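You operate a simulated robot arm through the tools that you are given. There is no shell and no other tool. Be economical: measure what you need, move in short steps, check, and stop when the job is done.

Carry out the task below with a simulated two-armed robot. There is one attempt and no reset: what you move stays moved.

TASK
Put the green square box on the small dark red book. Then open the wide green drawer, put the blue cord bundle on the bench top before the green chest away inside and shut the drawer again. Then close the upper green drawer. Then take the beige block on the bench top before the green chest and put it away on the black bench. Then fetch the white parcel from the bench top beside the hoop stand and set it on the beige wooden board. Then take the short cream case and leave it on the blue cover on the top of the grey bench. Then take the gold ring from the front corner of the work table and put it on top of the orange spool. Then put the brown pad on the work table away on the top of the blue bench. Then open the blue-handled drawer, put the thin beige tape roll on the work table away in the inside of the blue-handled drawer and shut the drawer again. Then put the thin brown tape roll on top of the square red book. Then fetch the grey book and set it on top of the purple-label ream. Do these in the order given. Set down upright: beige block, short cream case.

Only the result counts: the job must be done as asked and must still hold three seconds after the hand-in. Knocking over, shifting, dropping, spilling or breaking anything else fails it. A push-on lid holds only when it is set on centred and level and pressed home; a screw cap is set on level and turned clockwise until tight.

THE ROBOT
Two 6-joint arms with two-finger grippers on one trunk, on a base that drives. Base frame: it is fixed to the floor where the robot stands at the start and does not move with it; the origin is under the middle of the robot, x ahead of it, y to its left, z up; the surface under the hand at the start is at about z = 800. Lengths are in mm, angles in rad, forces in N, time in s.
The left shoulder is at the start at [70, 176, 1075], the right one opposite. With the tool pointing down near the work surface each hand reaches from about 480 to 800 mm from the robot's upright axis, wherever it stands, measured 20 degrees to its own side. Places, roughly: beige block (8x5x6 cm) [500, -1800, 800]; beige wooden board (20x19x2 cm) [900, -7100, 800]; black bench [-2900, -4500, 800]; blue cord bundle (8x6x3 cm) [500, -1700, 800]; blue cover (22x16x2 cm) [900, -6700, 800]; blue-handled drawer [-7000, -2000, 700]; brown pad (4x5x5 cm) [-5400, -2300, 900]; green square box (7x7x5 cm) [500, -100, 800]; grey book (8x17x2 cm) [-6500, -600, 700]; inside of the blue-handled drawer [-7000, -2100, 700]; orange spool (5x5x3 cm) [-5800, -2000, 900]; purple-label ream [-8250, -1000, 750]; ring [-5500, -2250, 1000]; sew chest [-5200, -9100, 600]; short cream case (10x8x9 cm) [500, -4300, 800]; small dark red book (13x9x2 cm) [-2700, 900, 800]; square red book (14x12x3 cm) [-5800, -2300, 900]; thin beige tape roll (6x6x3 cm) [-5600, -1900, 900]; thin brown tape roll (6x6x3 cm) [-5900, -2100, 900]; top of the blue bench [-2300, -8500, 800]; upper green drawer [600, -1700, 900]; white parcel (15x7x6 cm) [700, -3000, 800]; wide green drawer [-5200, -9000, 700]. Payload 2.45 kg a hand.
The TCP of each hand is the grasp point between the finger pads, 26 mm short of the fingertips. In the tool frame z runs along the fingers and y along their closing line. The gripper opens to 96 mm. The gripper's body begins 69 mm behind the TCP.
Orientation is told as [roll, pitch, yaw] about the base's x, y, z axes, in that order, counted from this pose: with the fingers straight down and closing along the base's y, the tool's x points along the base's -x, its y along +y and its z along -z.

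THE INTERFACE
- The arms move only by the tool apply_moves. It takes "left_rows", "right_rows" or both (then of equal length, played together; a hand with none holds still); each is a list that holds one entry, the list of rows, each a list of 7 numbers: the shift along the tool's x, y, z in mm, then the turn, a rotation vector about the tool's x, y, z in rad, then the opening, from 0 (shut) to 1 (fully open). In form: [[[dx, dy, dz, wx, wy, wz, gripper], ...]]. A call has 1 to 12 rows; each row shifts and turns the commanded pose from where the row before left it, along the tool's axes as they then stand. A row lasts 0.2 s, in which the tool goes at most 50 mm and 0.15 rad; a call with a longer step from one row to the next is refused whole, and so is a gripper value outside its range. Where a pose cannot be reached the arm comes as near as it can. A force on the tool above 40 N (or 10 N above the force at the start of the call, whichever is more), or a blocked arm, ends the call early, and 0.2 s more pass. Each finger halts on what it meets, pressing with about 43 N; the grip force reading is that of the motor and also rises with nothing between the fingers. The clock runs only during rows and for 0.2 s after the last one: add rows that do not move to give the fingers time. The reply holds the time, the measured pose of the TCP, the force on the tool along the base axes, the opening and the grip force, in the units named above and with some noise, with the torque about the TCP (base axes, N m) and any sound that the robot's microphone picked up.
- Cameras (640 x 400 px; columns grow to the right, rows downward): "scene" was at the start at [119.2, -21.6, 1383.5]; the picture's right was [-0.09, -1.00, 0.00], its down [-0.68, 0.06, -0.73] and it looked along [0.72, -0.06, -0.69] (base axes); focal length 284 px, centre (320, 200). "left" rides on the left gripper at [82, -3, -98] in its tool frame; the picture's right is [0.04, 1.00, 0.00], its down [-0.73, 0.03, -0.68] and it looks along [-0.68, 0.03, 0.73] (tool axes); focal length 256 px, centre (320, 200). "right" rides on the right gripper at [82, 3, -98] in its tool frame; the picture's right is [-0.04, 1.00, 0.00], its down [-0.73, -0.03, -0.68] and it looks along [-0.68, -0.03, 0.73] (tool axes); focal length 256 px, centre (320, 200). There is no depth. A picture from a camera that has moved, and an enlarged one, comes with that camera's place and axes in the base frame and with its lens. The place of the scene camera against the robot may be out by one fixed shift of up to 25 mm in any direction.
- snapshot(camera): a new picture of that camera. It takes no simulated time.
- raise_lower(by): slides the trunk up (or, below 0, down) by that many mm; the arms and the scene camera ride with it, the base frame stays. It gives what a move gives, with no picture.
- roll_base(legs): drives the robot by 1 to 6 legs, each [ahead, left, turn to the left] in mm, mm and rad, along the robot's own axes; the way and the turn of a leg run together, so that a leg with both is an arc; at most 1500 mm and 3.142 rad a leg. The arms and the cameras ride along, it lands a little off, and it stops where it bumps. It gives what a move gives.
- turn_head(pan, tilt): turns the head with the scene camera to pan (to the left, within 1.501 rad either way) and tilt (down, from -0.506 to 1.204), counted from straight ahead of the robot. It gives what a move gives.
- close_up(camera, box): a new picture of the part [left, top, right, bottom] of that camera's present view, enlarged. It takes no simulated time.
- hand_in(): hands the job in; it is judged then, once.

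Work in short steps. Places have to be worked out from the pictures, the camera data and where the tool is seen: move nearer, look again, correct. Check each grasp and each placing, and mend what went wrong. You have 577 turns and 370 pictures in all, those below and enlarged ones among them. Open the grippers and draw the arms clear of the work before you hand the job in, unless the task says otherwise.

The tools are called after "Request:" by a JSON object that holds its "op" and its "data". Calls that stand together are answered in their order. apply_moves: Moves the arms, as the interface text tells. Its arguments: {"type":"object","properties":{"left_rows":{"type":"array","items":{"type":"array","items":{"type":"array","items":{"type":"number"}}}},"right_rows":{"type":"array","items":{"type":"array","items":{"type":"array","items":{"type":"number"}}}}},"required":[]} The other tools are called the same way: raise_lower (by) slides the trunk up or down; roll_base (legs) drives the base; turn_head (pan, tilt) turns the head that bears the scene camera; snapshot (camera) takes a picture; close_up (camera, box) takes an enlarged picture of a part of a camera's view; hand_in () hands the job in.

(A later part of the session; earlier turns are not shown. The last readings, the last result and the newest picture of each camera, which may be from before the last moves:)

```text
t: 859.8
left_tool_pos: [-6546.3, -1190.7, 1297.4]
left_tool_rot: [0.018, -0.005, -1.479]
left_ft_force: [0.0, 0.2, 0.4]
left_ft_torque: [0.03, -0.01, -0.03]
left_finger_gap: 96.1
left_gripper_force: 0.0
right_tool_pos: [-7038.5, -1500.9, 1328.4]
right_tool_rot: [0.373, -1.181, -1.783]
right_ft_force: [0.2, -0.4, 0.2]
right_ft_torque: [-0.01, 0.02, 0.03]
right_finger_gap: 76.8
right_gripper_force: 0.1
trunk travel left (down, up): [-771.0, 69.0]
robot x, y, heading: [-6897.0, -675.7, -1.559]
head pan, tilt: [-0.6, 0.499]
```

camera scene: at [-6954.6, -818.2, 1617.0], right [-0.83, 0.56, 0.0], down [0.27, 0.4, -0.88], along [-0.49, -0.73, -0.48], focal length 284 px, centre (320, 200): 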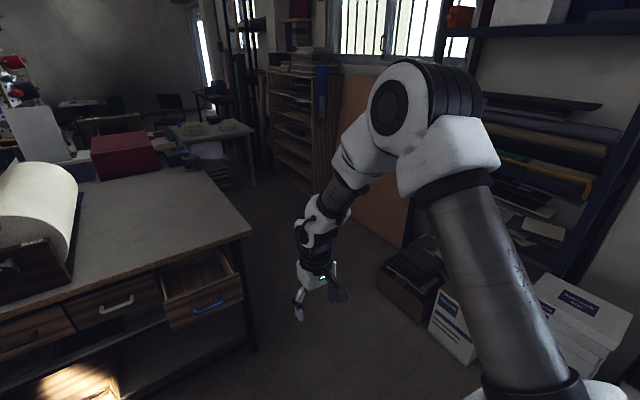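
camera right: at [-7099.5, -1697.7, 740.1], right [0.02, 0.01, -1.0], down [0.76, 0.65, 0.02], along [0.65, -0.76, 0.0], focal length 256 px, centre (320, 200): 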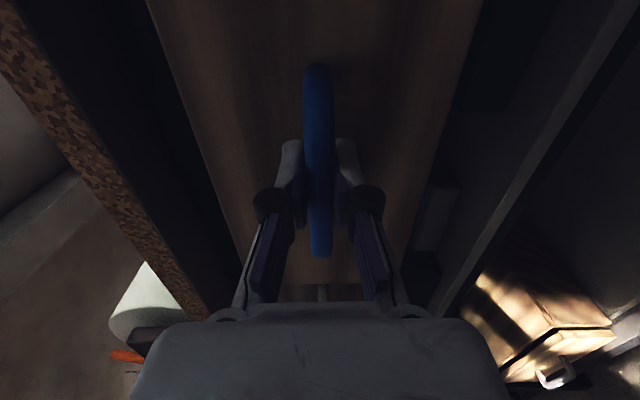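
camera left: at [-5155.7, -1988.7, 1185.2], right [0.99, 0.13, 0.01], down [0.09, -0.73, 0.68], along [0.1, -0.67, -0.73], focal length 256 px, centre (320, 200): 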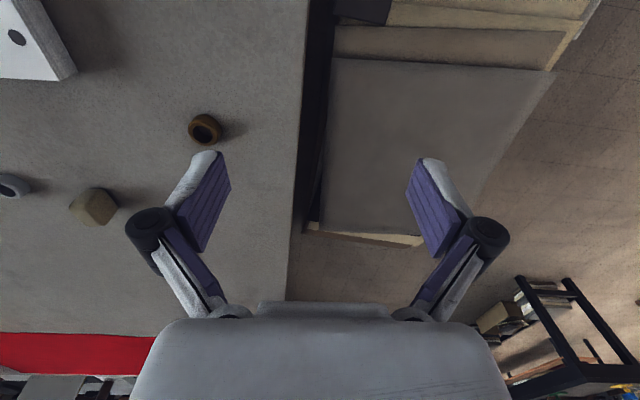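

Request:
{"op": "apply_moves", "data": {"right_rows": [[[3, 0, -22, 0, 0.12, 0, 0.8], [5, 0, -22, 0, 0.12, 0, 0.8], [8, 0, -20, 0, 0.12, 0, 0.8], [10, 0, -18, 0, 0.12, 0, 0.8], [0, 0, 0, 0, 0, 0, 0.8]]]}}

Request:
{"op": "apply_moves", "data": {"right_rows": [[[0, 0, 0, 0, 0.15, 0, 0.8], [0, 0, 0, 0, 0.15, 0, 0.8], [0, 0, 0, 0, 0.15, 0, 0.8], [0, 0, 0, 0, 0.15, 0, 0.8], [0, 0, 0, 0, 0.1, 0, 0.8], [0, 0, 0, 0, 0, 0, 0.8]]]}}

```text
t: 861.0
left_tool_pos: [-6546.6, -1190.5, 1296.1]
left_tool_rot: [0.017, -0.007, -1.477]
left_ft_force: [0.5, -0.8, -0.2]
left_ft_torque: [0.01, 0.02, 0.0]
left_finger_gap: 96.2
left_gripper_force: 0.0
right_tool_pos: [-7041.4, -1434.1, 1342.4]
right_tool_rot: [0.217, -0.803, -1.569]
right_ft_force: [0.6, 0.7, -0.6]
right_ft_torque: [0.01, -0.01, 0.0]
right_finger_gap: 76.5
right_gripper_force: 0.1
right hand out of reach, approached as far as the arm can: row 1, 2
trunk travel left (down, up): [-771.0, 69.0]
robot x, y, heading: [-6890.4, -677.6, -1.567]
head pan, tilt: [-0.6, 0.499]
```

```text
t: 862.4
left_tool_pos: [-6547.1, -1190.2, 1296.3]
left_tool_rot: [0.019, -0.004, -1.479]
left_ft_force: [-0.7, -0.6, 0.2]
left_ft_torque: [0.04, -0.02, 0.01]
left_finger_gap: 95.7
left_gripper_force: 0.0
right_tool_pos: [-7026.0, -1366.5, 1308.0]
right_tool_rot: [0.179, -0.13, -1.414]
right_ft_force: [0.8, 0.1, 0.0]
right_ft_torque: [-0.01, -0.01, 0.0]
right_finger_gap: 76.6
right_gripper_force: 0.0
right hand out of reach, approached as far as the arm can: row 3, 4, 5
trunk travel left (down, up): [-771.0, 69.0]
robot x, y, heading: [-6890.9, -674.9, -1.565]
head pan, tilt: [-0.6, 0.499]
```

Good progress: nearly tool-down near the normal pose. I square it and move to a comfortable position.

Request:
{"op": "apply_moves", "data": {"right_rows": [[[15, -10, 20, 0.09, 0.06, 0.07, 0.8], [20, -10, 20, 0.09, 0.06, 0.08, 0.8], [20, -15, 25, 0, 0, 0, 0.8], [20, -15, 25, 0, 0, 0, 0.8], [15, -15, 25, 0, 0, 0, 0.8], [0, 0, 0, 0, 0, 0, 0.8]]]}}

Request:
{"op": "apply_moves", "data": {"right_rows": [[[0, 30, 0, 0, 0, 0, 0.8], [0, 30, 0, 0, 0, 0, 0.8], [-30, 0, 0, 0, 0, 0, 0.8], [-30, 0, 30, 0, 0, 0, 0.8], [0, -50, 0, 0, 0, 0, 0.8], [30, 0, 0, 0, 0, 0, 0.8], [0, 0, 0, 0, 0, 0, 0.8]]]}}

```text
t: 863.8
left_tool_pos: [-6547.4, -1189.7, 1295.9]
left_tool_rot: [0.017, -0.008, -1.478]
left_ft_force: [-0.6, 0.1, 0.6]
left_ft_torque: [-0.04, 0.0, 0.03]
left_finger_gap: 96.3
left_gripper_force: 0.0
right_tool_pos: [-7074.6, -1240.6, 1163.1]
right_tool_rot: [0.094, -0.057, -1.462]
right_ft_force: [0.0, -0.3, 0.7]
right_ft_torque: [-0.01, 0.01, -0.05]
right_finger_gap: 76.8
right_gripper_force: 0.1
right hand out of reach, approached as far as the arm can: row 1, 2
trunk travel left (down, up): [-771.0, 69.0]
robot x, y, heading: [-6890.3, -677.2, -1.565]
head pan, tilt: [-0.6, 0.499]
```

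```text
t: 865.4
left_tool_pos: [-6546.4, -1190.7, 1294.6]
left_tool_rot: [0.015, -0.004, -1.476]
left_ft_force: [-0.5, -0.3, -0.3]
left_ft_torque: [0.04, 0.01, -0.01]
left_finger_gap: 96.1
left_gripper_force: 0.0
right_tool_pos: [-7054.6, -1268.2, 1137.5]
right_tool_rot: [0.09, -0.056, -1.461]
right_ft_force: [0.5, -0.6, -0.1]
right_ft_torque: [0.03, 0.0, -0.01]
right_finger_gap: 76.7
right_gripper_force: 0.1
right hand out of reach, approached as far as the arm can: row 5
trunk travel left (down, up): [-771.0, 69.0]
robot x, y, heading: [-6888.4, -680.9, -1.563]
head pan, tilt: [-0.6, 0.499]
```

Restored to the normal branch. I square the orientation.

Request:
{"op": "apply_moves", "data": {"right_rows": [[[0, 0, 0, 0.045, 0.028, 0.055, 0.8], [0, 0, 0, 0.045, 0.028, 0.055, 0.8], [0, -20, 0, 0, 0, 0, 0.8], [0, -20, 0, 0, 0, 0, 0.8], [0, 0, 0, 0, 0, 0, 0.8]]]}}

```text
t: 866.6
left_tool_pos: [-6546.1, -1190.7, 1295.4]
left_tool_rot: [0.017, -0.007, -1.479]
left_ft_force: [0.7, 0.3, 0.3]
left_ft_torque: [0.0, 0.06, 0.02]
left_finger_gap: 96.2
left_gripper_force: 0.0
right_tool_pos: [-7057.9, -1255.1, 1134.1]
right_tool_rot: [0.058, -0.03, -1.51]
right_ft_force: [0.6, 0.6, 0.1]
right_ft_torque: [-0.02, 0.0, -0.01]
right_finger_gap: 76.6
right_gripper_force: 0.2
right hand out of reach, approached as far as the arm can: row 1, 2, 3, 4
trunk travel left (down, up): [-771.0, 69.0]
robot x, y, heading: [-6887.5, -678.8, -1.568]
head pan, tilt: [-0.6, 0.499]
```

Here the wrist can't turn further one way. I test turning the tool yaw the other way.

Request:
{"op": "apply_moves", "data": {"right_rows": [[[0, 0, 0, 0, 0, -0.15, 0.8], [0, 0, 0, 0, 0, -0.15, 0.8], [0, 0, 0, 0, 0, -0.15, 0.8], [0, 0, 0, 0, 0, -0.15, 0.8], [0, 0, 0, 0, 0, -0.15, 0.8], [0, 0, 0, 0, 0, -0.15, 0.8], [0, 0, 0, 0, 0, 0, 0.8]]]}}

Request:
{"op": "apply_moves", "data": {"right_rows": [[[0, 0, 0, 0.05, 0.03, 0, 0.8], [20, -20, 0, 0, 0, 0, 0.8], [20, -20, 0, 0, 0, 0, 0.8], [0, 0, 0, 0, 0, 0, 0.8]]]}}

Request:
{"op": "snapshot", "data": {"camera": "scene"}}

```text
t: 868.2
left_tool_pos: [-6547.0, -1189.7, 1296.0]
left_tool_rot: [0.017, -0.008, -1.479]
left_ft_force: [-0.3, -0.3, -0.1]
left_ft_torque: [0.0, -0.05, 0.0]
left_finger_gap: 96.1
left_gripper_force: 0.0
right_tool_pos: [-7059.3, -1254.3, 1132.0]
right_tool_rot: [0.013, -0.06, -0.608]
right_ft_force: [0.0, 0.5, 0.1]
right_ft_torque: [0.02, -0.03, 0.02]
right_finger_gap: 77.0
right_gripper_force: 0.0
trunk travel left (down, up): [-771.0, 69.0]
robot x, y, heading: [-6890.9, -678.8, -1.562]
head pan, tilt: [-0.6, 0.499]
```

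```text
t: 869.2
left_tool_pos: [-6545.3, -1188.2, 1296.0]
left_tool_rot: [0.016, -0.006, -1.478]
left_ft_force: [-0.3, -0.5, -0.3]
left_ft_torque: [0.01, -0.02, 0.0]
left_finger_gap: 95.7
left_gripper_force: 0.0
right_tool_pos: [-7058.8, -1234.3, 1125.9]
right_tool_rot: [-0.037, -0.033, -0.612]
right_ft_force: [-0.1, 0.0, -0.2]
right_ft_torque: [-0.05, 0.04, 0.0]
right_finger_gap: 76.7
right_gripper_force: 0.1
right hand out of reach, approached as far as the arm can: row 1, 2, 3
trunk travel left (down, up): [-771.0, 69.0]
robot x, y, heading: [-6892.5, -679.9, -1.566]
head pan, tilt: [-0.6, 0.499]
```

```text
183 pictures are left
camera scene: at [-6953.6, -818.2, 1617.0], right [-0.83, 0.56, 0.0], down [0.27, 0.4, -0.88], along [-0.49, -0.73, -0.48], focal length 284 px, centre (320, 200)
```

scene: 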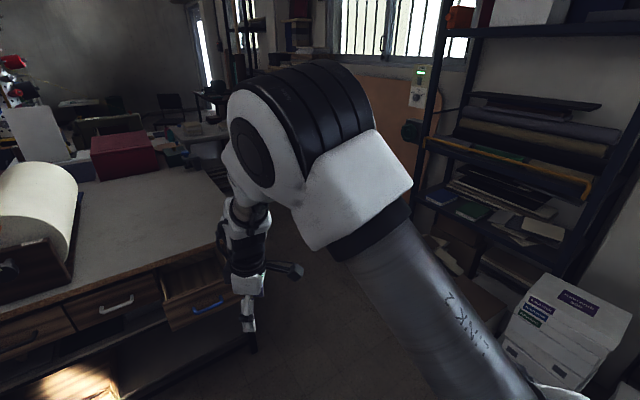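

I try a larger outward lateral move to see if it frees up.

Request:
{"op": "apply_moves", "data": {"right_rows": [[[0, 0, 0, 0, 0, 0.15, 0.8], [0, 0, 0, 0, 0, 0.15, 0.8], [0, 0, 0, 0, 0, 0.15, 0.8], [0, 0, 0, 0, 0, 0.15, 0.8], [0, -40, 0, 0, 0, 0, 0.8], [0, -40, 0, 0, 0, 0, 0.8], [0, -40, 0, 0, 0, 0, 0.8], [0, -40, 0, 0, 0, 0, 0.8], [0, 0, 0, 0, 0, 0, 0.8]]]}}

```text
t: 871.2
left_tool_pos: [-6546.7, -1189.7, 1296.3]
left_tool_rot: [0.016, -0.006, -1.48]
left_ft_force: [0.4, 0.7, 0.8]
left_ft_torque: [0.02, 0.0, 0.03]
left_finger_gap: 95.7
left_gripper_force: 0.1
right_tool_pos: [-7074.6, -1219.4, 1105.7]
right_tool_rot: [-0.013, -0.05, -1.21]
right_ft_force: [-0.3, -0.4, -0.5]
right_ft_torque: [0.02, -0.01, -0.04]
right_finger_gap: 76.7
right_gripper_force: 0.0
right hand out of reach, approached as far as the arm can: row 5, 6, 7, 8
trunk travel left (down, up): [-771.0, 69.0]
robot x, y, heading: [-6886.6, -678.0, -1.568]
head pan, tilt: [-0.6, 0.499]
```

I understand the branch: the wrist is flipped. The cure: bring the tool horizontal, swing it sideways around the forearm axis, then tilt down on that side and swing back. First to horizontal.

Request:
{"op": "apply_moves", "data": {"right_rows": [[[0, 0, -20, 0, 0, 0.12, 0.8], [0, 0, -30, 0, 0, 0.12, 0.8], [-20, 0, -25, 0, -0.12, 0.1, 0.8], [-25, 0, -15, 0, -0.12, 0, 0.8], [-28, 0, -10, 0, -0.12, 0, 0.8], [-28, 0, -5, 0, -0.12, 0, 0.8], [-28, 0, -2, 0, -0.12, 0, 0.8], [-28, 0, 0, 0, -0.12, 0, 0.8], [-28, 0, 3, 0, -0.12, 0, 0.8], [-28, 0, 3, 0, -0.12, 0, 0.8], [0, 0, 0, 0, 0, 0, 0.8]]]}}

Request:
{"op": "apply_moves", "data": {"right_rows": [[[0, 0, 15, 0, -0.15, 0, 0.8], [0, 0, 15, 0, -0.15, 0, 0.8], [0, 0, 15, 0, -0.15, 0, 0.8], [0, 0, 15, 0, -0.15, 0, 0.8], [0, 0, 0, 0, 0, 0, 0.8]]]}}

```text
refused: row 3 steps farther than a row can; nothing moved
```

```text
t: 872.4
left_tool_pos: [-6546.2, -1188.7, 1296.2]
left_tool_rot: [0.019, -0.008, -1.479]
left_ft_force: [0.0, -0.3, 0.3]
left_ft_torque: [0.01, 0.01, 0.0]
left_finger_gap: 96.0
left_gripper_force: 0.0
right_tool_pos: [-7063.4, -1229.3, 1053.7]
right_tool_rot: [0.022, -0.576, -1.213]
right_ft_force: [0.0, 0.4, 0.3]
right_ft_torque: [0.02, 0.03, -0.01]
right_finger_gap: 76.7
right_gripper_force: 0.2
right hand out of reach, approached as far as the arm can: row 3
trunk travel left (down, up): [-771.0, 69.0]
robot x, y, heading: [-6892.2, -678.5, -1.566]
head pan, tilt: [-0.6, 0.499]
```

Request:
{"op": "apply_moves", "data": {"right_rows": [[[-28, 0, 0, 0, -0.12, 0, 0.8], [-28, 0, 5, 0, -0.12, 0, 0.8], [-28, 0, 10, 0, -0.12, 0, 0.8], [-28, 0, 15, 0, -0.12, 0, 0.8], [-28, 0, 20, 0, -0.12, 0, 0.8], [-28, 0, 25, 0, -0.12, 0, 0.8], [-28, 0, 25, 0, -0.12, 0, 0.8], [-28, 0, 25, 0, -0.12, 0, 0.8], [0, 0, 0, 0, 0, 0, 0.8]]]}}

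```text
t: 874.4
left_tool_pos: [-6547.1, -1189.7, 1297.3]
left_tool_rot: [0.019, -0.007, -1.478]
left_ft_force: [-0.1, 0.2, -0.1]
left_ft_torque: [0.01, -0.01, 0.0]
left_finger_gap: 95.9
left_gripper_force: 0.0
right_tool_pos: [-6984.4, -1443.5, 1185.8]
right_tool_rot: [0.499, -1.532, -1.699]
right_ft_force: [-0.1, 0.0, 0.2]
right_ft_torque: [-0.02, 0.0, 0.01]
right_finger_gap: 76.6
right_gripper_force: 0.2
trunk travel left (down, up): [-771.0, 69.0]
robot x, y, heading: [-6891.8, -679.4, -1.565]
head pan, tilt: [-0.6, 0.499]
```

Horizontal, pointing 0.37 rad left. I swing further left, then tilt down on that side.

Request:
{"op": "apply_moves", "data": {"right_rows": [[[0, 0, 0, -0.15, 0, 0, 0.8], [0, 0, 0, -0.12, 0, 0, 0.8], [0, 0, 0, 0, 0.15, 0, 0.8], [0, 0, 0, 0, 0.15, 0, 0.8], [0, 0, 0, 0, 0.15, 0, 0.8], [0, 0, 0, 0, 0.15, 0, 0.8], [0, 0, 0, 0, 0.15, 0, 0.8], [0, 0, 0, 0, 0.15, 0, 0.8], [0, 0, 0, 0, 0, 0, 0.8]]]}}

```text
t: 876.4
left_tool_pos: [-6547.0, -1189.9, 1296.5]
left_tool_rot: [0.018, -0.007, -1.478]
left_ft_force: [0.6, -0.5, -0.1]
left_ft_torque: [0.01, 0.01, 0.0]
left_finger_gap: 96.0
left_gripper_force: 0.1
right_tool_pos: [-6981.7, -1444.5, 1185.4]
right_tool_rot: [0.033, -0.641, -0.951]
right_ft_force: [-0.4, -0.1, 1.1]
right_ft_torque: [0.0, 0.01, -0.02]
right_finger_gap: 76.9
right_gripper_force: 0.0
trunk travel left (down, up): [-771.0, 69.0]
robot x, y, heading: [-6890.9, -680.1, -1.569]
head pan, tilt: [-0.6, 0.499]
```

Now I swing the yaw back to centre, then finish untilting.

Request:
{"op": "apply_moves", "data": {"right_rows": [[[0, 0, 0, 0.075, 0, 0.1, 0.8], [0, 0, 0, 0.075, 0, 0.1, 0.8], [0, 0, 0, 0.075, 0, 0.1, 0.8], [0, 0, 0, 0.075, 0, 0.1, 0.8], [0, 0, 0, 0.075, 0, 0.1, 0.8], [0, 0, 0, 0, 0, 0, 0.8]]]}}

Request:
{"op": "apply_moves", "data": {"right_rows": [[[10, 0, 0, 0, 0.15, 0, 0.8], [15, 0, 0, 0, 0.15, 0, 0.8], [20, 0, 0, 0, 0.15, 0, 0.8], [25, 0, 0, 0, 0.15, 0, 0.8], [30, 0, 0, 0, 0.04, 0, 0.8], [30, 0, 0, 0, 0, 0, 0.8], [0, -30, 0, 0, 0, 0, 0.8], [0, -30, 0, 0, 0, 0, 0.8], [0, -30, 0, 0, 0, 0, 0.8], [0, 0, 0, 0, 0, 0, 0.8]]]}}

```text
t: 877.8
left_tool_pos: [-6546.2, -1190.1, 1297.0]
left_tool_rot: [0.018, -0.007, -1.478]
left_ft_force: [0.4, -0.7, 0.0]
left_ft_torque: [0.02, 0.02, 0.0]
left_finger_gap: 96.0
left_gripper_force: 0.0
right_tool_pos: [-6984.2, -1444.6, 1187.2]
right_tool_rot: [0.032, -0.632, -1.445]
right_ft_force: [-0.5, -0.9, -0.4]
right_ft_torque: [0.05, 0.02, 0.01]
right_finger_gap: 76.8
right_gripper_force: 0.0
right hand out of reach, approached as far as the arm can: row 5
trunk travel left (down, up): [-771.0, 69.0]
robot x, y, heading: [-6891.7, -679.8, -1.566]
head pan, tilt: [-0.6, 0.499]
```

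```text
t: 880.0
left_tool_pos: [-6547.6, -1190.5, 1296.0]
left_tool_rot: [0.018, -0.004, -1.479]
left_ft_force: [0.9, -0.9, 0.4]
left_ft_torque: [0.0, 0.0, -0.02]
left_finger_gap: 96.1
left_gripper_force: 0.1
right_tool_pos: [-7058.1, -1232.4, 1139.7]
right_tool_rot: [0.028, 0.007, -1.427]
right_ft_force: [0.3, 0.2, -0.1]
right_ft_torque: [0.0, -0.04, 0.03]
right_finger_gap: 76.8
right_gripper_force: 0.0
right hand out of reach, approached as far as the arm can: row 1, 2, 3, 4, 8, 9
trunk travel left (down, up): [-771.0, 69.0]
robot x, y, heading: [-6892.9, -675.6, -1.565]
head pan, tilt: [-0.6, 0.499]
```

The limit looks like the last wrist joint wound to its end. I unwind it: rotate the tool yaw the free way and see how far it goes.

Request:
{"op": "apply_moves", "data": {"right_rows": [[[0, 0, 0, 0, 0, -0.15, 0.8], [0, 0, 0, 0, 0, -0.15, 0.8], [0, 0, 0, 0, 0, -0.15, 0.8], [0, 0, 0, 0, 0, -0.15, 0.8], [0, 0, 0, 0, 0, -0.15, 0.8], [0, 0, 0, 0, 0, -0.15, 0.8], [0, 0, 0, 0, 0, -0.15, 0.8], [0, 0, 0, 0, 0, -0.15, 0.8], [0, 0, 0, 0, 0, -0.15, 0.8], [0, 0, 0, 0, 0, -0.15, 0.8], [0, 0, 0, 0, 0, -0.15, 0.8], [0, 0, 0, 0, 0, -0.15, 0.8]]]}}

Request:
{"op": "apply_moves", "data": {"right_rows": [[[0, 0, 0, 0, 0, -0.15, 0.8], [0, 0, 0, 0, 0, -0.15, 0.8], [0, 0, 0, 0, 0, -0.15, 0.8], [0, 0, 0, 0, 0, -0.15, 0.8], [0, 0, 0, 0, 0, -0.15, 0.8], [0, 0, 0, 0, 0, -0.15, 0.8], [0, 0, 0, 0, 0, -0.15, 0.8], [0, 0, 0, 0, 0, -0.15, 0.8], [0, -30, 0, 0, 0, 0, 0.8], [0, -30, 0, 0, 0, 0, 0.8], [0, -30, 0, 0, 0, 0, 0.8], [0, 0, 0, 0, 0, 0, 0.8]]]}}

```text
t: 882.6
left_tool_pos: [-6547.3, -1189.0, 1297.2]
left_tool_rot: [0.017, -0.007, -1.479]
left_ft_force: [-0.5, -0.6, 0.1]
left_ft_torque: [0.0, -0.04, 0.0]
left_finger_gap: 95.9
left_gripper_force: 0.1
right_tool_pos: [-7056.9, -1230.0, 1138.5]
right_tool_rot: [0.002, -0.026, 0.375]
right_ft_force: [-0.1, 0.4, 0.0]
right_ft_torque: [0.0, 0.01, 0.01]
right_finger_gap: 76.6
right_gripper_force: 0.0
trunk travel left (down, up): [-771.0, 69.0]
robot x, y, heading: [-6890.1, -677.3, -1.564]
head pan, tilt: [-0.6, 0.499]
```

```text
t: 885.2
left_tool_pos: [-6546.0, -1188.9, 1295.4]
left_tool_rot: [0.015, -0.007, -1.478]
left_ft_force: [0.1, 0.7, 0.1]
left_ft_torque: [-0.02, -0.02, 0.0]
left_finger_gap: 96.1
left_gripper_force: 0.0
right_tool_pos: [-6993.6, -1244.5, 1153.6]
right_tool_rot: [-0.093, -0.013, 1.519]
right_ft_force: [0.2, 0.8, 0.5]
right_ft_torque: [0.0, -0.01, 0.0]
right_finger_gap: 77.0
right_gripper_force: 0.1
right hand out of reach, approached as far as the arm can: row 11
trunk travel left (down, up): [-771.0, 69.0]
robot x, y, heading: [-6888.7, -679.7, -1.566]
head pan, tilt: [-0.6, 0.499]
```

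Yaw flipped by π is reachable. I test outward movement in this orientation.

Request:
{"op": "apply_moves", "data": {"right_rows": [[[0, 40, 0, 0, 0, 0, 0.8], [0, 40, 0, 0, 0, 0, 0.8], [0, 40, 0, 0, 0, 0, 0.8], [0, 40, 0, 0, 0, 0, 0.8], [0, 40, 0, 0, 0, 0, 0.8], [0, 0, 0, 0, 0, 0, 0.8]]]}}

```text
t: 886.6
left_tool_pos: [-6546.4, -1189.7, 1297.5]
left_tool_rot: [0.018, -0.005, -1.478]
left_ft_force: [0.5, -1.5, -0.4]
left_ft_torque: [-0.04, 0.03, -0.02]
left_finger_gap: 96.0
left_gripper_force: 0.1
right_tool_pos: [-7078.8, -1196.9, 1120.4]
right_tool_rot: [-0.023, -0.011, 1.571]
right_ft_force: [-0.7, -0.2, -0.4]
right_ft_torque: [0.01, 0.0, 0.0]
right_finger_gap: 76.8
right_gripper_force: 0.1
right hand out of reach, approached as far as the arm can: row 3, 4, 5
trunk travel left (down, up): [-771.0, 69.0]
robot x, y, heading: [-6889.5, -678.6, -1.566]
head pan, tilt: [-0.6, 0.499]
```

The wrist is flipped across the forearm axis; going up on one side and coming straight down through the axis should restore it. First I unwind yaw back.

Request:
{"op": "apply_moves", "data": {"right_rows": [[[0, 0, 0, 0, 0, 0.15, 0.8], [0, 0, 0, 0, 0, 0.15, 0.8], [0, 0, 0, 0, 0, 0.15, 0.8], [0, 0, 0, 0, 0, 0.15, 0.8], [0, 0, 0, 0, 0, 0.15, 0.8], [0, 0, 0, 0, 0, 0.15, 0.8], [0, 0, 0, 0, 0, 0.15, 0.8], [0, 0, 0, 0, 0, 0.15, 0.8], [0, 0, 0, 0, 0, 0.15, 0.8], [0, 0, 0, 0, 0, 0.15, 0.8], [0, 0, 0, 0, 0, 0.15, 0.8], [0, 0, 0, 0, 0, 0.15, 0.8]]]}}

Request:
{"op": "apply_moves", "data": {"right_rows": [[[0, 0, 0, 0, 0, 0.15, 0.8], [0, 0, 0, 0, 0, 0.15, 0.8], [0, 0, 0, 0, 0, 0.15, 0.8], [0, 0, 0, 0, 0, 0.15, 0.8], [0, 0, 0, 0, 0, 0.15, 0.8], [0, 0, 0, 0, 0, 0.15, 0.8], [0, 0, 15, 0, -0.15, 0, 0.8], [0, 0, 15, 0, -0.15, 0, 0.8], [0, 0, 15, 0, -0.15, 0, 0.8], [0, 0, 15, 0, -0.15, 0, 0.8], [0, 0, 0, 0, 0, 0, 0.8]]]}}

Request:
{"op": "apply_moves", "data": {"right_rows": [[[-28, 0, 0, 0, -0.12, 0, 0.8], [-28, 0, 5, 0, -0.12, 0, 0.8], [-28, 0, 10, 0, -0.12, 0, 0.8], [-28, 0, 15, 0, -0.12, 0, 0.8], [-28, 0, 20, 0, -0.12, 0, 0.8], [-28, 0, 25, 0, -0.12, 0, 0.8], [-28, 0, 25, 0, -0.12, 0, 0.8], [-28, 0, 25, 0, -0.12, 0, 0.8], [0, 0, 0, 0, 0, 0, 0.8]]]}}

```text
t: 889.2
left_tool_pos: [-6545.9, -1190.7, 1296.9]
left_tool_rot: [0.017, -0.008, -1.478]
left_ft_force: [0.6, -0.4, 0.2]
left_ft_torque: [0.0, -0.01, -0.03]
left_finger_gap: 96.0
left_gripper_force: 0.1
right_tool_pos: [-7078.4, -1194.6, 1120.0]
right_tool_rot: [0.016, -0.022, -0.232]
right_ft_force: [0.2, 0.4, 0.4]
right_ft_torque: [-0.01, 0.0, 0.0]
right_finger_gap: 76.9
right_gripper_force: 0.1
trunk travel left (down, up): [-771.0, 69.0]
robot x, y, heading: [-6890.5, -678.8, -1.562]
head pan, tilt: [-0.6, 0.499]
```

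```text
t: 891.6
left_tool_pos: [-6546.5, -1189.5, 1297.1]
left_tool_rot: [0.018, -0.005, -1.478]
left_ft_force: [0.2, 0.2, 0.5]
left_ft_torque: [0.0, 0.0, 0.0]
left_finger_gap: 96.0
left_gripper_force: 0.1
right_tool_pos: [-7073.7, -1203.5, 1062.5]
right_tool_rot: [0.032, -0.598, -1.145]
right_ft_force: [-0.4, 0.2, 0.3]
right_ft_torque: [0.02, -0.01, -0.01]
right_finger_gap: 76.7
right_gripper_force: 0.1
trunk travel left (down, up): [-771.0, 69.0]
robot x, y, heading: [-6888.5, -678.4, -1.568]
head pan, tilt: [-0.6, 0.499]
```

```text
t: 893.6
left_tool_pos: [-6546.9, -1188.7, 1295.9]
left_tool_rot: [0.017, -0.008, -1.478]
left_ft_force: [-0.7, 0.1, 0.1]
left_ft_torque: [-0.01, -0.01, -0.01]
left_finger_gap: 95.8
left_gripper_force: 0.0
right_tool_pos: [-6976.1, -1411.0, 1199.9]
right_tool_rot: [1.22, -1.544, -2.342]
right_ft_force: [0.2, 0.2, -0.3]
right_ft_torque: [0.01, 0.0, 0.01]
right_finger_gap: 76.9
right_gripper_force: 0.0
trunk travel left (down, up): [-771.0, 69.0]
robot x, y, heading: [-6890.0, -676.9, -1.566]
head pan, tilt: [-0.6, 0.499]
```

Horizontal on the left side. I swing to straight ahead at shoulder lateral, above the forearm axis.

Request:
{"op": "apply_moves", "data": {"right_rows": [[[0, -25, 0, 0.15, 0, 0, 0.8], [0, -30, 5, 0.15, 0, 0, 0.8], [0, -30, 5, 0.15, 0, 0, 0.8], [0, 0, 0, 0, 0, 0, 0.8]]]}}

```text
t: 894.6
left_tool_pos: [-6547.2, -1189.6, 1296.5]
left_tool_rot: [0.018, -0.006, -1.479]
left_ft_force: [0.0, 0.9, 0.1]
left_ft_torque: [0.02, 0.01, 0.0]
left_finger_gap: 96.3
left_gripper_force: 0.0
right_tool_pos: [-7054.8, -1444.5, 1197.0]
right_tool_rot: [0.718, -1.543, -2.294]
right_ft_force: [0.5, -0.1, 0.2]
right_ft_torque: [-0.03, 0.0, -0.08]
right_finger_gap: 77.0
right_gripper_force: 0.0
trunk travel left (down, up): [-771.0, 69.0]
robot x, y, heading: [-6892.1, -678.2, -1.564]
head pan, tilt: [-0.6, 0.499]
```

Request:
{"op": "apply_moves", "data": {"right_rows": [[[17, 0, -18, 0, 0.15, 0, 0.8], [20, 0, -15, 0, 0.15, 0, 0.8], [22, 0, -12, 0, 0.15, 0, 0.8], [23, 0, -9, 0, 0.15, 0, 0.8], [24, 0, -5, 0, 0.15, 0, 0.8], [25, 0, -1, 0, 0.15, 0, 0.8], [25, 0, 2, 0, 0.15, 0, 0.8], [24, 0, 6, 0, 0.15, 0, 0.8], [23, 0, 9, 0, 0.15, 0, 0.8], [20, 0, 13, 0, 0.15, 0, 0.8], [0, 0, 0, 0, 0, 0, 0.8]]]}}

Request:
{"op": "apply_moves", "data": {"right_rows": [[[0, -30, 0, 0, 0, 0, 0.8], [0, -30, 0, 0, 0, 0, 0.8], [0, 0, 0, 0, 0, 0, 0.8]]]}}

```text
t: 897.0
left_tool_pos: [-6547.1, -1189.5, 1297.6]
left_tool_rot: [0.017, -0.007, -1.478]
left_ft_force: [-0.7, 0.3, -0.7]
left_ft_torque: [0.01, -0.01, 0.02]
left_finger_gap: 95.8
left_gripper_force: 0.1
right_tool_pos: [-7046.1, -1286.0, 1037.7]
right_tool_rot: [0.049, -0.19, -1.569]
right_ft_force: [0.8, 0.1, 0.1]
right_ft_torque: [0.01, 0.0, -0.02]
right_finger_gap: 77.0
right_gripper_force: 0.1
right hand out of reach, approached as far as the arm can: row 7, 8
trunk travel left (down, up): [-771.0, 69.0]
robot x, y, heading: [-6890.6, -676.2, -1.567]
head pan, tilt: [-0.6, 0.499]
```

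```text
t: 897.8
left_tool_pos: [-6545.1, -1189.4, 1296.3]
left_tool_rot: [0.016, -0.007, -1.476]
left_ft_force: [0.0, -1.1, 0.4]
left_ft_torque: [0.0, 0.02, -0.02]
left_finger_gap: 96.0
left_gripper_force: 0.0
right_tool_pos: [-7097.9, -1281.9, 1032.4]
right_tool_rot: [0.056, -0.195, -1.571]
right_ft_force: [0.2, 1.0, -0.5]
right_ft_torque: [-0.02, 0.01, 0.04]
right_finger_gap: 76.7
right_gripper_force: 0.1
right hand out of reach, approached as far as the arm can: row 2
trunk travel left (down, up): [-771.0, 69.0]
robot x, y, heading: [-6890.6, -681.2, -1.566]
head pan, tilt: [-0.6, 0.499]
```

Request:
{"op": "apply_moves", "data": {"right_rows": [[[0, 0, 0, 0, 0.1, 0, 0.8], [0, 0, 0, 0.03, 0.09, 0, 0.8], [0, 0, 0, 0.03, 0, 0, 0.8], [0, -30, 0, 0, 0, 0, 0.8], [0, -30, 0, 0, 0, 0, 0.8], [0, -30, 0, 0, 0, 0, 0.8], [0, 0, 0, 0, 0, 0, 0.8]]]}}

```text
t: 899.4
left_tool_pos: [-6546.6, -1190.4, 1296.2]
left_tool_rot: [0.017, -0.005, -1.479]
left_ft_force: [-0.2, 0.2, 0.2]
left_ft_torque: [0.03, 0.01, 0.01]
left_finger_gap: 96.1
left_gripper_force: 0.0
right_tool_pos: [-7085.5, -1226.5, 1022.8]
right_tool_rot: [0.046, -0.009, -1.541]
right_ft_force: [0.3, -0.4, 1.3]
right_ft_torque: [-0.05, 0.0, -0.01]
right_finger_gap: 76.7
right_gripper_force: 0.1
right hand out of reach, approached as far as the arm can: row 1, 2, 3, 4, 5, 6
trunk travel left (down, up): [-771.0, 69.0]
robot x, y, heading: [-6890.1, -678.7, -1.564]
head pan, tilt: [-0.6, 0.499]
```

This configuration is bounded on the outer side only (lateral ≤ ~190), which may be fine. I test its forward reach at lateral ≈140.

Request:
{"op": "apply_moves", "data": {"right_rows": [[[0, 30, 0, 0, 0, 0, 0.8], [0, 20, 0, 0, 0, 0, 0.8], [-30, 0, 0, 0, 0, 0, 0.8], [-30, 0, 0, 0, 0, 0, 0.8], [-30, 0, 0, 0, 0, 0, 0.8], [-30, 0, 0, 0, 0, 0, 0.8], [0, 0, 0, 0, 0, 0, 0.8]]]}}

```text
t: 901.0
left_tool_pos: [-6545.2, -1189.7, 1296.4]
left_tool_rot: [0.015, -0.005, -1.479]
left_ft_force: [0.0, 0.2, -0.6]
left_ft_torque: [-0.04, 0.01, 0.03]
left_finger_gap: 96.4
left_gripper_force: 0.0
right_tool_pos: [-7047.9, -1291.2, 1021.0]
right_tool_rot: [0.075, -0.022, -1.523]
right_ft_force: [-0.2, -0.7, 1.1]
right_ft_torque: [0.0, 0.02, 0.0]
right_finger_gap: 76.7
right_gripper_force: 0.0
right hand out of reach, approached as far as the arm can: row 4, 5, 6
trunk travel left (down, up): [-771.0, 69.0]
robot x, y, heading: [-6892.5, -679.8, -1.567]
head pan, tilt: [-0.6, 0.499]
```

Request:
{"op": "apply_moves", "data": {"right_rows": [[[0, 25, 0, -0.05, 0.02, 0.03, 0.8], [0, 25, 0, 0, 0, 0, 0.8], [-30, 5, 0, 0, 0, 0, 0.8], [-30, 5, 0, 0, 0, 0, 0.8], [-30, 5, 0, 0, 0, 0, 0.8], [-30, 5, 0, 0, 0, 0, 0.8], [0, 0, 0, 0, 0, 0, 0.8]]]}}

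Request:
{"op": "snapshot", "data": {"camera": "scene"}}

```text
t: 902.6
left_tool_pos: [-6545.7, -1190.3, 1296.4]
left_tool_rot: [0.017, -0.006, -1.478]
left_ft_force: [-0.4, 0.0, -0.1]
left_ft_torque: [-0.02, 0.0, 0.01]
left_finger_gap: 95.9
left_gripper_force: 0.1
right_tool_pos: [-7018.3, -1292.8, 1015.0]
right_tool_rot: [0.122, -0.002, -1.554]
right_ft_force: [-0.5, 0.5, 0.1]
right_ft_torque: [0.01, -0.06, 0.02]
right_finger_gap: 76.9
right_gripper_force: 0.1
right hand out of reach, approached as far as the arm can: row 1, 2, 3, 4, 5, 6
trunk travel left (down, up): [-771.0, 69.0]
robot x, y, heading: [-6891.9, -675.6, -1.566]
head pan, tilt: [-0.6, 0.499]
```

```text
182 pictures are left
camera scene: at [-6954.5, -818.2, 1617.0], right [-0.83, 0.56, 0.0], down [0.27, 0.4, -0.88], along [-0.49, -0.73, -0.48], focal length 284 px, centre (320, 200)
```

scene: 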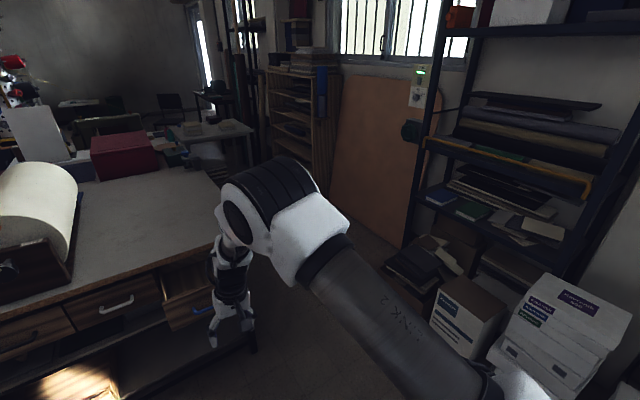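

I imitate the sequence that freed the arm before: go high and inward, then in-down, then outward.

Request:
{"op": "apply_moves", "data": {"right_rows": [[[0, 0, -40, 0.06, 0, 0, 0.8], [0, 0, -40, 0.06, 0, 0, 0.8], [0, 0, -40, 0, 0, 0, 0.8], [0, 0, -40, 0, 0, 0, 0.8], [0, 0, -40, 0, 0, 0, 0.8], [0, 0, -40, 0, 0, 0, 0.8], [-30, 0, -30, 0, 0, 0, 0.8], [-30, 0, -30, 0, 0, 0, 0.8], [-30, 0, 0, 0, 0, 0, 0.8], [0, 0, 0, 0, 0, 0, 0.8]]]}}

Request:
{"op": "apply_moves", "data": {"right_rows": [[[0, -40, 0, 0, 0, 0, 0.8], [0, -40, 0, 0, 0, 0, 0.8], [0, -40, 0, 0, 0, 0, 0.8], [0, -40, 0, 0, 0, 0, 0.8], [0, 0, 0, 0, 0, 0, 0.8]]]}}

```text
t: 904.8
left_tool_pos: [-6547.2, -1191.2, 1297.0]
left_tool_rot: [0.016, -0.007, -1.479]
left_ft_force: [-0.2, -0.6, 0.6]
left_ft_torque: [0.04, 0.02, 0.01]
left_finger_gap: 96.1
left_gripper_force: 0.1
right_tool_pos: [-7029.3, -1212.8, 1228.2]
right_tool_rot: [0.051, -0.011, -1.527]
right_ft_force: [-0.5, -0.7, -0.9]
right_ft_torque: [-0.01, -0.02, 0.05]
right_finger_gap: 76.8
right_gripper_force: 0.0
right hand out of reach, approached as far as the arm can: row 1, 2, 3, 4, 5, 6, 7, 8, 9
trunk travel left (down, up): [-771.0, 69.0]
robot x, y, heading: [-6892.1, -676.0, -1.569]
head pan, tilt: [-0.6, 0.499]
```

```text
t: 906.0
left_tool_pos: [-6545.6, -1189.2, 1296.3]
left_tool_rot: [0.02, -0.005, -1.479]
left_ft_force: [0.2, 0.1, 0.3]
left_ft_torque: [-0.01, 0.02, 0.02]
left_finger_gap: 96.0
left_gripper_force: 0.0
right_tool_pos: [-7078.8, -1168.9, 1198.7]
right_tool_rot: [0.03, 0.001, -1.556]
right_ft_force: [0.1, -0.4, -0.3]
right_ft_torque: [0.02, -0.01, -0.03]
right_finger_gap: 76.8
right_gripper_force: 0.1
right hand out of reach, approached as far as the arm can: row 1, 2, 3, 4
trunk travel left (down, up): [-771.0, 69.0]
robot x, y, heading: [-6892.8, -677.1, -1.564]
head pan, tilt: [-0.6, 0.499]
```

New hypothesis: the forearm-roll joint is wound a full turn. Circling the tool around the forearm axis (up on the left, down on the right) should unwind it. Up on the left first.

Request:
{"op": "apply_moves", "data": {"right_rows": [[[0, 20, 20, 0, 0, -0.13, 0.8], [0, 20, 20, 0, 0, -0.13, 0.8], [0, 0, 20, 0, 0, -0.13, 0.8], [0, 0, 15, 0, -0.15, 0, 0.8], [0, 0, 15, 0, -0.15, 0, 0.8], [0, 0, 15, 0, -0.15, 0, 0.8], [0, 0, 15, 0, -0.15, 0, 0.8], [-28, 0, 0, 0, -0.12, 0, 0.8], [-28, 0, 5, 0, -0.12, 0, 0.8], [-28, 0, 10, 0, -0.12, 0, 0.8], [-28, 0, 15, 0, -0.12, 0, 0.8], [0, 0, 0, 0, 0, 0, 0.8]]]}}

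Request:
{"op": "apply_moves", "data": {"right_rows": [[[-28, 0, 20, 0, -0.12, 0, 0.8], [-28, 0, 25, 0, -0.12, 0, 0.8], [-28, 0, 25, 0, -0.12, 0, 0.8], [-28, 0, 25, 0, -0.12, 0, 0.8], [0, 0, 0, 0, 0, 0, 0.8]]]}}

Request:
{"op": "apply_moves", "data": {"right_rows": [[[0, -10, 0, 0.15, 0, 0, 0.8], [0, -15, 0, 0.15, 0, 0, 0.8], [0, -15, 0, 0.15, 0, 0, 0.8], [0, 0, 0, 0.15, 0, 0, 0.8], [0, 0, 0, 0.15, 0, 0, 0.8], [0, 0, 0, 0.15, 0, 0, 0.8], [0, 0, 0, 0.1, 0, 0, 0.8], [0, 0, 0, 0, 0, 0, 0.8]]]}}

```text
t: 908.6
left_tool_pos: [-6546.4, -1189.9, 1296.7]
left_tool_rot: [0.017, -0.006, -1.48]
left_ft_force: [-0.1, -0.5, 0.0]
left_ft_torque: [0.01, 0.0, -0.01]
left_finger_gap: 96.0
left_gripper_force: 0.1
right_tool_pos: [-6996.5, -1265.8, 1139.7]
right_tool_rot: [0.091, -1.093, -1.26]
right_ft_force: [-1.0, 0.6, -0.1]
right_ft_torque: [-0.04, 0.01, 0.03]
right_finger_gap: 77.0
right_gripper_force: 0.1
trunk travel left (down, up): [-771.0, 69.0]
robot x, y, heading: [-6888.7, -677.7, -1.564]
head pan, tilt: [-0.6, 0.499]
```

```text
t: 909.8
left_tool_pos: [-6546.7, -1190.1, 1297.5]
left_tool_rot: [0.017, -0.008, -1.477]
left_ft_force: [-0.2, -1.5, 0.5]
left_ft_torque: [0.03, -0.02, 0.0]
left_finger_gap: 96.1
left_gripper_force: 0.0
right_tool_pos: [-6945.9, -1377.5, 1218.3]
right_tool_rot: [1.547, -1.542, -2.715]
right_ft_force: [-0.7, -0.4, -0.6]
right_ft_torque: [0.02, 0.01, 0.01]
right_finger_gap: 76.6
right_gripper_force: 0.0
trunk travel left (down, up): [-771.0, 69.0]
robot x, y, heading: [-6889.3, -676.6, -1.567]
head pan, tilt: [-0.6, 0.499]
```

```text
t: 911.6
left_tool_pos: [-6546.5, -1189.6, 1297.3]
left_tool_rot: [0.016, -0.005, -1.478]
left_ft_force: [-0.6, -0.3, 0.5]
left_ft_torque: [0.01, 0.0, 0.0]
left_finger_gap: 96.1
left_gripper_force: 0.1
right_tool_pos: [-7078.1, -1443.2, 1210.5]
right_tool_rot: [0.507, -1.539, -2.677]
right_ft_force: [-0.4, 0.6, -0.6]
right_ft_torque: [-0.01, -0.01, 0.0]
right_finger_gap: 76.9
right_gripper_force: 0.0
right hand out of reach, approached as far as the arm can: row 1, 2, 3, 4, 5, 6, 7
trunk travel left (down, up): [-771.0, 69.0]
robot x, y, heading: [-6894.2, -679.1, -1.564]
head pan, tilt: [-0.6, 0.499]
```

Now pointing 0.6 rad right, horizontal. I tilt down on the right side.

Request:
{"op": "apply_moves", "data": {"right_rows": [[[0, 0, 0, 0, 0.15, 0, 0.8], [0, 0, 0, 0, 0.15, 0, 0.8], [0, 0, 0, 0, 0.15, 0, 0.8], [0, 0, 0, 0, 0.15, 0, 0.8], [5, 0, -5, 0, 0.15, 0, 0.8], [10, 0, -5, 0, 0.15, 0, 0.8], [15, 0, 0, 0, 0.15, 0, 0.8], [20, 0, 0, 0, 0.15, 0, 0.8], [20, 0, 5, 0, 0.15, 0, 0.8], [20, 0, 10, 0, 0.1, 0, 0.8], [0, 0, 0, 0, 0, 0, 0.8]]]}}

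Request:
{"op": "apply_moves", "data": {"right_rows": [[[0, 0, 20, 0, 0, -0.15, 0.8], [0, 0, 20, 0, 0, -0.15, 0.8], [0, 0, 20, 0, 0, -0.15, 0.8], [0, 0, 20, 0, 0, -0.12, 0.8], [0, 0, 0, 0, 0, 0, 0.8]]]}}

```text
t: 914.0
left_tool_pos: [-6547.6, -1189.5, 1297.7]
left_tool_rot: [0.017, -0.006, -1.479]
left_ft_force: [0.0, -0.7, 1.2]
left_ft_torque: [0.0, -0.02, -0.03]
left_finger_gap: 96.2
left_gripper_force: 0.1
right_tool_pos: [-7083.7, -1416.5, 1152.7]
right_tool_rot: [-0.024, -0.415, -2.17]
right_ft_force: [-0.4, 0.2, 0.3]
right_ft_torque: [0.01, 0.01, 0.0]
right_finger_gap: 76.9
right_gripper_force: 0.1
right hand out of reach, approached as far as the arm can: row 8, 9, 10
trunk travel left (down, up): [-771.0, 69.0]
robot x, y, heading: [-6893.0, -678.9, -1.564]
head pan, tilt: [-0.6, 0.499]
```

```text
t: 915.2
left_tool_pos: [-6548.1, -1189.8, 1295.5]
left_tool_rot: [0.019, -0.007, -1.477]
left_ft_force: [0.0, 0.3, -0.2]
left_ft_torque: [-0.02, 0.02, -0.01]
left_finger_gap: 95.8
left_gripper_force: 0.0
right_tool_pos: [-7101.3, -1439.8, 1077.0]
right_tool_rot: [-0.255, -0.334, -1.562]
right_ft_force: [0.3, -0.3, 0.5]
right_ft_torque: [-0.04, -0.01, 0.01]
right_finger_gap: 76.9
right_gripper_force: 0.1
trunk travel left (down, up): [-771.0, 69.0]
robot x, y, heading: [-6888.7, -677.6, -1.569]
head pan, tilt: [-0.6, 0.499]
```

Promising: far reach without limits. I square up and pull back.

Request:
{"op": "apply_moves", "data": {"right_rows": [[[30, 0, 0, -0.08, 0.11, 0, 0.8], [30, 0, 0, -0.08, 0.11, 0, 0.8], [30, 0, 0, -0.09, 0.11, 0, 0.8], [30, 0, 0, 0, 0, 0, 0.8], [0, -40, 0, 0, 0, 0, 0.8], [0, -40, 0, 0, 0, 0, 0.8], [0, 40, 0, 0, 0, 0, 0.8], [0, 40, 0, 0, 0, 0, 0.8], [0, 0, 0, 0, 0, 0, 0.8]]]}}

```text
t: 917.2
left_tool_pos: [-6550.8, -1189.4, 1299.4]
left_tool_rot: [0.019, -0.008, -1.478]
left_ft_force: [-0.4, 0.7, -0.6]
left_ft_torque: [0.01, -0.06, 0.0]
left_finger_gap: 96.0
left_gripper_force: 0.0
right_tool_pos: [-7175.9, -1293.6, 1010.6]
right_tool_rot: [-0.136, -0.108, -1.605]
right_ft_force: [-1.0, 0.3, 0.3]
right_ft_torque: [-0.03, -0.01, -0.01]
right_finger_gap: 76.6
right_gripper_force: 0.1
right hand out of reach, approached as far as the arm can: row 1, 2, 3
trunk travel left (down, up): [-771.0, 69.0]
robot x, y, heading: [-6887.8, -681.9, -1.566]
head pan, tilt: [-0.6, 0.499]
```

Lateral motion is free now — unwound. Final squaring.

Request:
{"op": "apply_moves", "data": {"right_rows": [[[0, 0, 0, -0.07, 0.054, -0.017, 0.8], [0, 0, 0, -0.066, 0.054, -0.017, 0.8], [0, 30, 0, 0, 0, 0, 0.8], [0, 30, 0, 0, 0, 0, 0.8], [0, 0, 0, 0, 0, 0, 0.8]]]}}

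```text
t: 918.4
left_tool_pos: [-6546.5, -1189.8, 1297.1]
left_tool_rot: [0.018, -0.007, -1.479]
left_ft_force: [-0.3, -0.2, -0.5]
left_ft_torque: [0.03, 0.01, 0.01]
left_finger_gap: 96.0
left_gripper_force: 0.0
right_tool_pos: [-7149.2, -1278.9, 991.4]
right_tool_rot: [-0.125, -0.094, -1.598]
right_ft_force: [-1.2, -0.4, -0.9]
right_ft_torque: [0.02, -0.06, -0.04]
right_finger_gap: 76.7
right_gripper_force: 0.0
right hand out of reach, approached as far as the arm can: row 1, 2, 3, 4
trunk travel left (down, up): [-771.0, 69.0]
robot x, y, heading: [-6894.3, -682.1, -1.566]
head pan, tilt: [-0.6, 0.499]
```

I'm in the mirror-limit branch. From the two limits I infer the in-plane direction is ~8.5° outward. Plan: up on the right side, align at that azimuth, then straight down through the axis.

Request:
{"op": "apply_moves", "data": {"right_rows": [[[0, -30, 0, 0, 0, 0.13, 0.8], [0, -30, 0, 0, 0, 0.13, 0.8], [0, -20, 0, 0, 0, 0.13, 0.8], [0, 0, 15, 0, -0.15, 0, 0.8], [0, 0, 15, 0, -0.15, 0, 0.8], [0, 0, 15, 0, -0.15, 0, 0.8], [0, 0, 15, 0, -0.15, 0, 0.8], [-28, 0, 0, 0, -0.12, 0, 0.8], [-28, 0, 5, 0, -0.12, 0, 0.8], [-28, 0, 10, 0, -0.12, 0, 0.8], [-28, 0, 15, 0, -0.12, 0, 0.8], [0, 0, 0, 0, 0, 0, 0.8]]]}}

Request:
{"op": "apply_moves", "data": {"right_rows": [[[-28, 0, 20, 0, -0.12, 0, 0.8], [-28, 0, 25, 0, -0.12, 0, 0.8], [-28, 0, 25, 0, -0.12, 0, 0.8], [-28, 0, 25, 0, -0.12, 0, 0.8], [0, 0, 0, 0, 0, 0, 0.8]]]}}

```text
t: 921.0
left_tool_pos: [-6547.2, -1190.1, 1296.0]
left_tool_rot: [0.017, -0.007, -1.478]
left_ft_force: [0.6, -0.3, 0.3]
left_ft_torque: [0.02, -0.01, -0.02]
left_finger_gap: 96.1
left_gripper_force: 0.0
right_tool_pos: [-7273.8, -1372.9, 1017.6]
right_tool_rot: [-0.191, -1.196, -1.82]
right_ft_force: [0.1, 0.4, -0.7]
right_ft_torque: [0.01, 0.04, -0.05]
right_finger_gap: 76.7
right_gripper_force: 0.0
trunk travel left (down, up): [-771.0, 69.0]
robot x, y, heading: [-6890.5, -680.6, -1.57]
head pan, tilt: [-0.6, 0.499]
```

```text
t: 922.2
left_tool_pos: [-6545.5, -1190.3, 1295.8]
left_tool_rot: [0.017, -0.006, -1.48]
left_ft_force: [-0.2, -0.3, -0.4]
left_ft_torque: [0.01, -0.04, 0.0]
left_finger_gap: 96.0
left_gripper_force: 0.0
right_tool_pos: [-7311.7, -1477.6, 1108.2]
right_tool_rot: [-2.58, -1.44, 0.585]
right_ft_force: [0.4, 1.1, -0.4]
right_ft_torque: [0.02, 0.03, 0.02]
right_finger_gap: 76.9
right_gripper_force: 0.1
trunk travel left (down, up): [-771.0, 69.0]
robot x, y, heading: [-6889.1, -676.5, -1.566]
head pan, tilt: [-0.6, 0.499]
```

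Request:
{"op": "apply_moves", "data": {"right_rows": [[[0, 33, -20, -0.068, 0, 0, 0.8], [0, 33, -20, -0.068, 0, 0, 0.8], [0, 33, -20, -0.068, 0, 0, 0.8], [0, 33, -20, -0.068, 0, 0, 0.8], [0, 0, 0, 0, 0, 0, 0.8]]]}}

```text
t: 923.4
left_tool_pos: [-6546.3, -1188.8, 1297.0]
left_tool_rot: [0.018, -0.007, -1.477]
left_ft_force: [-0.1, -0.8, -0.2]
left_ft_torque: [0.01, 0.02, 0.0]
left_finger_gap: 96.2
left_gripper_force: 0.1
right_tool_pos: [-7161.6, -1444.8, 1093.4]
right_tool_rot: [-2.307, -1.438, 0.585]
right_ft_force: [-0.5, -0.3, -0.2]
right_ft_torque: [-0.02, -0.01, 0.02]
right_finger_gap: 76.7
right_gripper_force: 0.0
trunk travel left (down, up): [-771.0, 69.0]
robot x, y, heading: [-6892.9, -678.3, -1.564]
head pan, tilt: [-0.6, 0.499]
```

Aligned. I remove a small twist, then tilt straight down in this plane.

Request:
{"op": "apply_moves", "data": {"right_rows": [[[0, 0, 0, 0, 0, 0.098, 0.8], [10, 0, -18, 0, 0.15, 0, 0.8], [17, 0, -18, 0, 0.15, 0, 0.8], [20, 0, -15, 0, 0.15, 0, 0.8], [22, 0, -12, 0, 0.15, 0, 0.8], [23, 0, -9, 0, 0.15, 0, 0.8], [24, 0, -5, 0, 0.15, 0, 0.8], [25, 0, -1, 0, 0.15, 0, 0.8], [25, 0, 2, 0, 0.15, 0, 0.8], [24, 0, 6, 0, 0.15, 0, 0.8], [20, 0, 9, 0, 0.15, 0, 0.8], [0, 0, 0, 0, 0, 0, 0.8]]]}}

Request:
{"op": "apply_moves", "data": {"right_rows": [[[10, 0, 10, 0, 0.15, 0, 0.8], [0, 0, 0, 0, 0, -0.15, 0.8], [0, 0, 0, 0, 0, 0, 0.8]]]}}

```text
t: 926.0
left_tool_pos: [-6546.6, -1189.0, 1296.9]
left_tool_rot: [0.018, -0.008, -1.479]
left_ft_force: [-0.7, 0.3, -0.2]
left_ft_torque: [-0.01, 0.0, 0.0]
left_finger_gap: 95.9
left_gripper_force: 0.1
right_tool_pos: [-7151.2, -1276.9, 949.4]
right_tool_rot: [-0.044, -0.303, -1.721]
right_ft_force: [1.3, 0.8, -0.6]
right_ft_torque: [0.01, -0.01, -0.01]
right_finger_gap: 76.7
right_gripper_force: 0.0
right hand out of reach, approached as far as the arm can: row 10, 11
trunk travel left (down, up): [-771.0, 69.0]
robot x, y, heading: [-6893.1, -677.3, -1.568]
head pan, tilt: [-0.6, 0.499]
```

```text
t: 926.8
left_tool_pos: [-6546.0, -1189.8, 1296.5]
left_tool_rot: [0.017, -0.007, -1.479]
left_ft_force: [-0.3, -0.9, -0.3]
left_ft_torque: [0.01, 0.03, 0.0]
left_finger_gap: 96.1
left_gripper_force: 0.0
right_tool_pos: [-7157.5, -1276.0, 943.6]
right_tool_rot: [-0.108, -0.224, -1.572]
right_ft_force: [-0.3, -0.4, 0.6]
right_ft_torque: [0.02, 0.02, -0.02]
right_finger_gap: 76.6
right_gripper_force: 0.1
right hand out of reach, approached as far as the arm can: row 1
trunk travel left (down, up): [-771.0, 69.0]
robot x, y, heading: [-6887.2, -679.0, -1.561]
head pan, tilt: [-0.6, 0.499]
```

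Request:
{"op": "apply_moves", "data": {"right_rows": [[[0, 0, -20, -0.05, 0.12, 0, 0.8], [0, 0, -20, -0.05, 0.12, 0, 0.8], [0, 0, 0, 0, 0, 0, 0.8]]]}}

Request:
{"op": "apply_moves", "data": {"right_rows": [[[0, 40, 0, 0, 0, 0, 0.8], [0, 40, 0, 0, 0, 0, 0.8], [-30, 0, 0, 0, 0, 0, 0.8], [-30, 0, 0, 0, 0, 0, 0.8], [0, 0, 0, 0, 0, 0, 0.8]]]}}

```text
t: 927.6
left_tool_pos: [-6544.5, -1190.5, 1296.3]
left_tool_rot: [0.016, -0.006, -1.477]
left_ft_force: [0.0, 0.3, 0.8]
left_ft_torque: [0.04, 0.0, -0.03]
left_finger_gap: 96.1
left_gripper_force: 0.0
right_tool_pos: [-7204.3, -1235.4, 977.7]
right_tool_rot: [-0.025, 0.013, -1.592]
right_ft_force: [1.5, 0.2, -0.1]
right_ft_torque: [0.04, 0.03, -0.02]
right_finger_gap: 76.8
right_gripper_force: 0.1
right hand out of reach, approached as far as the arm can: row 1, 2
trunk travel left (down, up): [-771.0, 69.0]
robot x, y, heading: [-6892.1, -675.9, -1.563]
head pan, tilt: [-0.6, 0.499]
```

```text
t: 928.8
left_tool_pos: [-6546.3, -1190.2, 1296.5]
left_tool_rot: [0.016, -0.007, -1.479]
left_ft_force: [0.0, 0.6, -0.7]
left_ft_torque: [-0.01, 0.01, 0.0]
left_finger_gap: 95.8
left_gripper_force: 0.2
right_tool_pos: [-7208.0, -1236.9, 976.1]
right_tool_rot: [-0.027, 0.012, -1.597]
right_ft_force: [0.1, 0.8, -0.1]
right_ft_torque: [0.03, 0.02, 0.03]
right_finger_gap: 76.8
right_gripper_force: 0.0
right hand out of reach, approached as far as the arm can: row 1, 2, 3, 4
trunk travel left (down, up): [-771.0, 69.0]
robot x, y, heading: [-6892.3, -680.2, -1.563]
head pan, tilt: [-0.6, 0.499]
```

I compare the arm's look with the earlier normal pose, using the same head angle.

Request:
{"op": "turn_head", "data": {"pan": 0, "tilt": 0.3}}

Request:
{"op": "snapshot", "data": {"camera": "scene"}}

```text
t: 929.8
left_tool_pos: [-6547.7, -1189.2, 1295.9]
left_tool_rot: [0.016, -0.008, -1.478]
left_ft_force: [0.3, -1.3, 0.4]
left_ft_torque: [-0.01, 0.0, 0.04]
left_finger_gap: 96.1
left_gripper_force: 0.1
right_tool_pos: [-7207.9, -1237.2, 976.3]
right_tool_rot: [-0.023, 0.012, -1.596]
right_ft_force: [0.5, -0.9, 0.0]
right_ft_torque: [0.05, -0.02, -0.01]
right_finger_gap: 76.7
right_gripper_force: 0.0
trunk travel left (down, up): [-771.0, 69.0]
robot x, y, heading: [-6887.3, -675.7, -1.563]
head pan, tilt: [0.0, 0.3]
```

```text
181 pictures are left
camera scene: at [-6903.6, -836.3, 1635.4], right [-1.0, -0.01, 0.0], down [0.0, 0.3, -0.96], along [0.0, -0.96, -0.3], focal length 284 px, centre (320, 200)
```

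scene: 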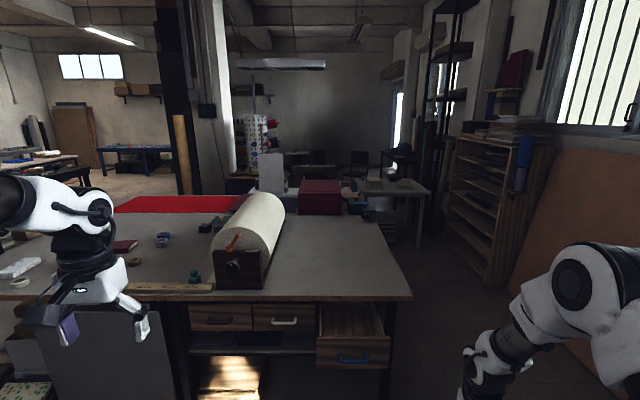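

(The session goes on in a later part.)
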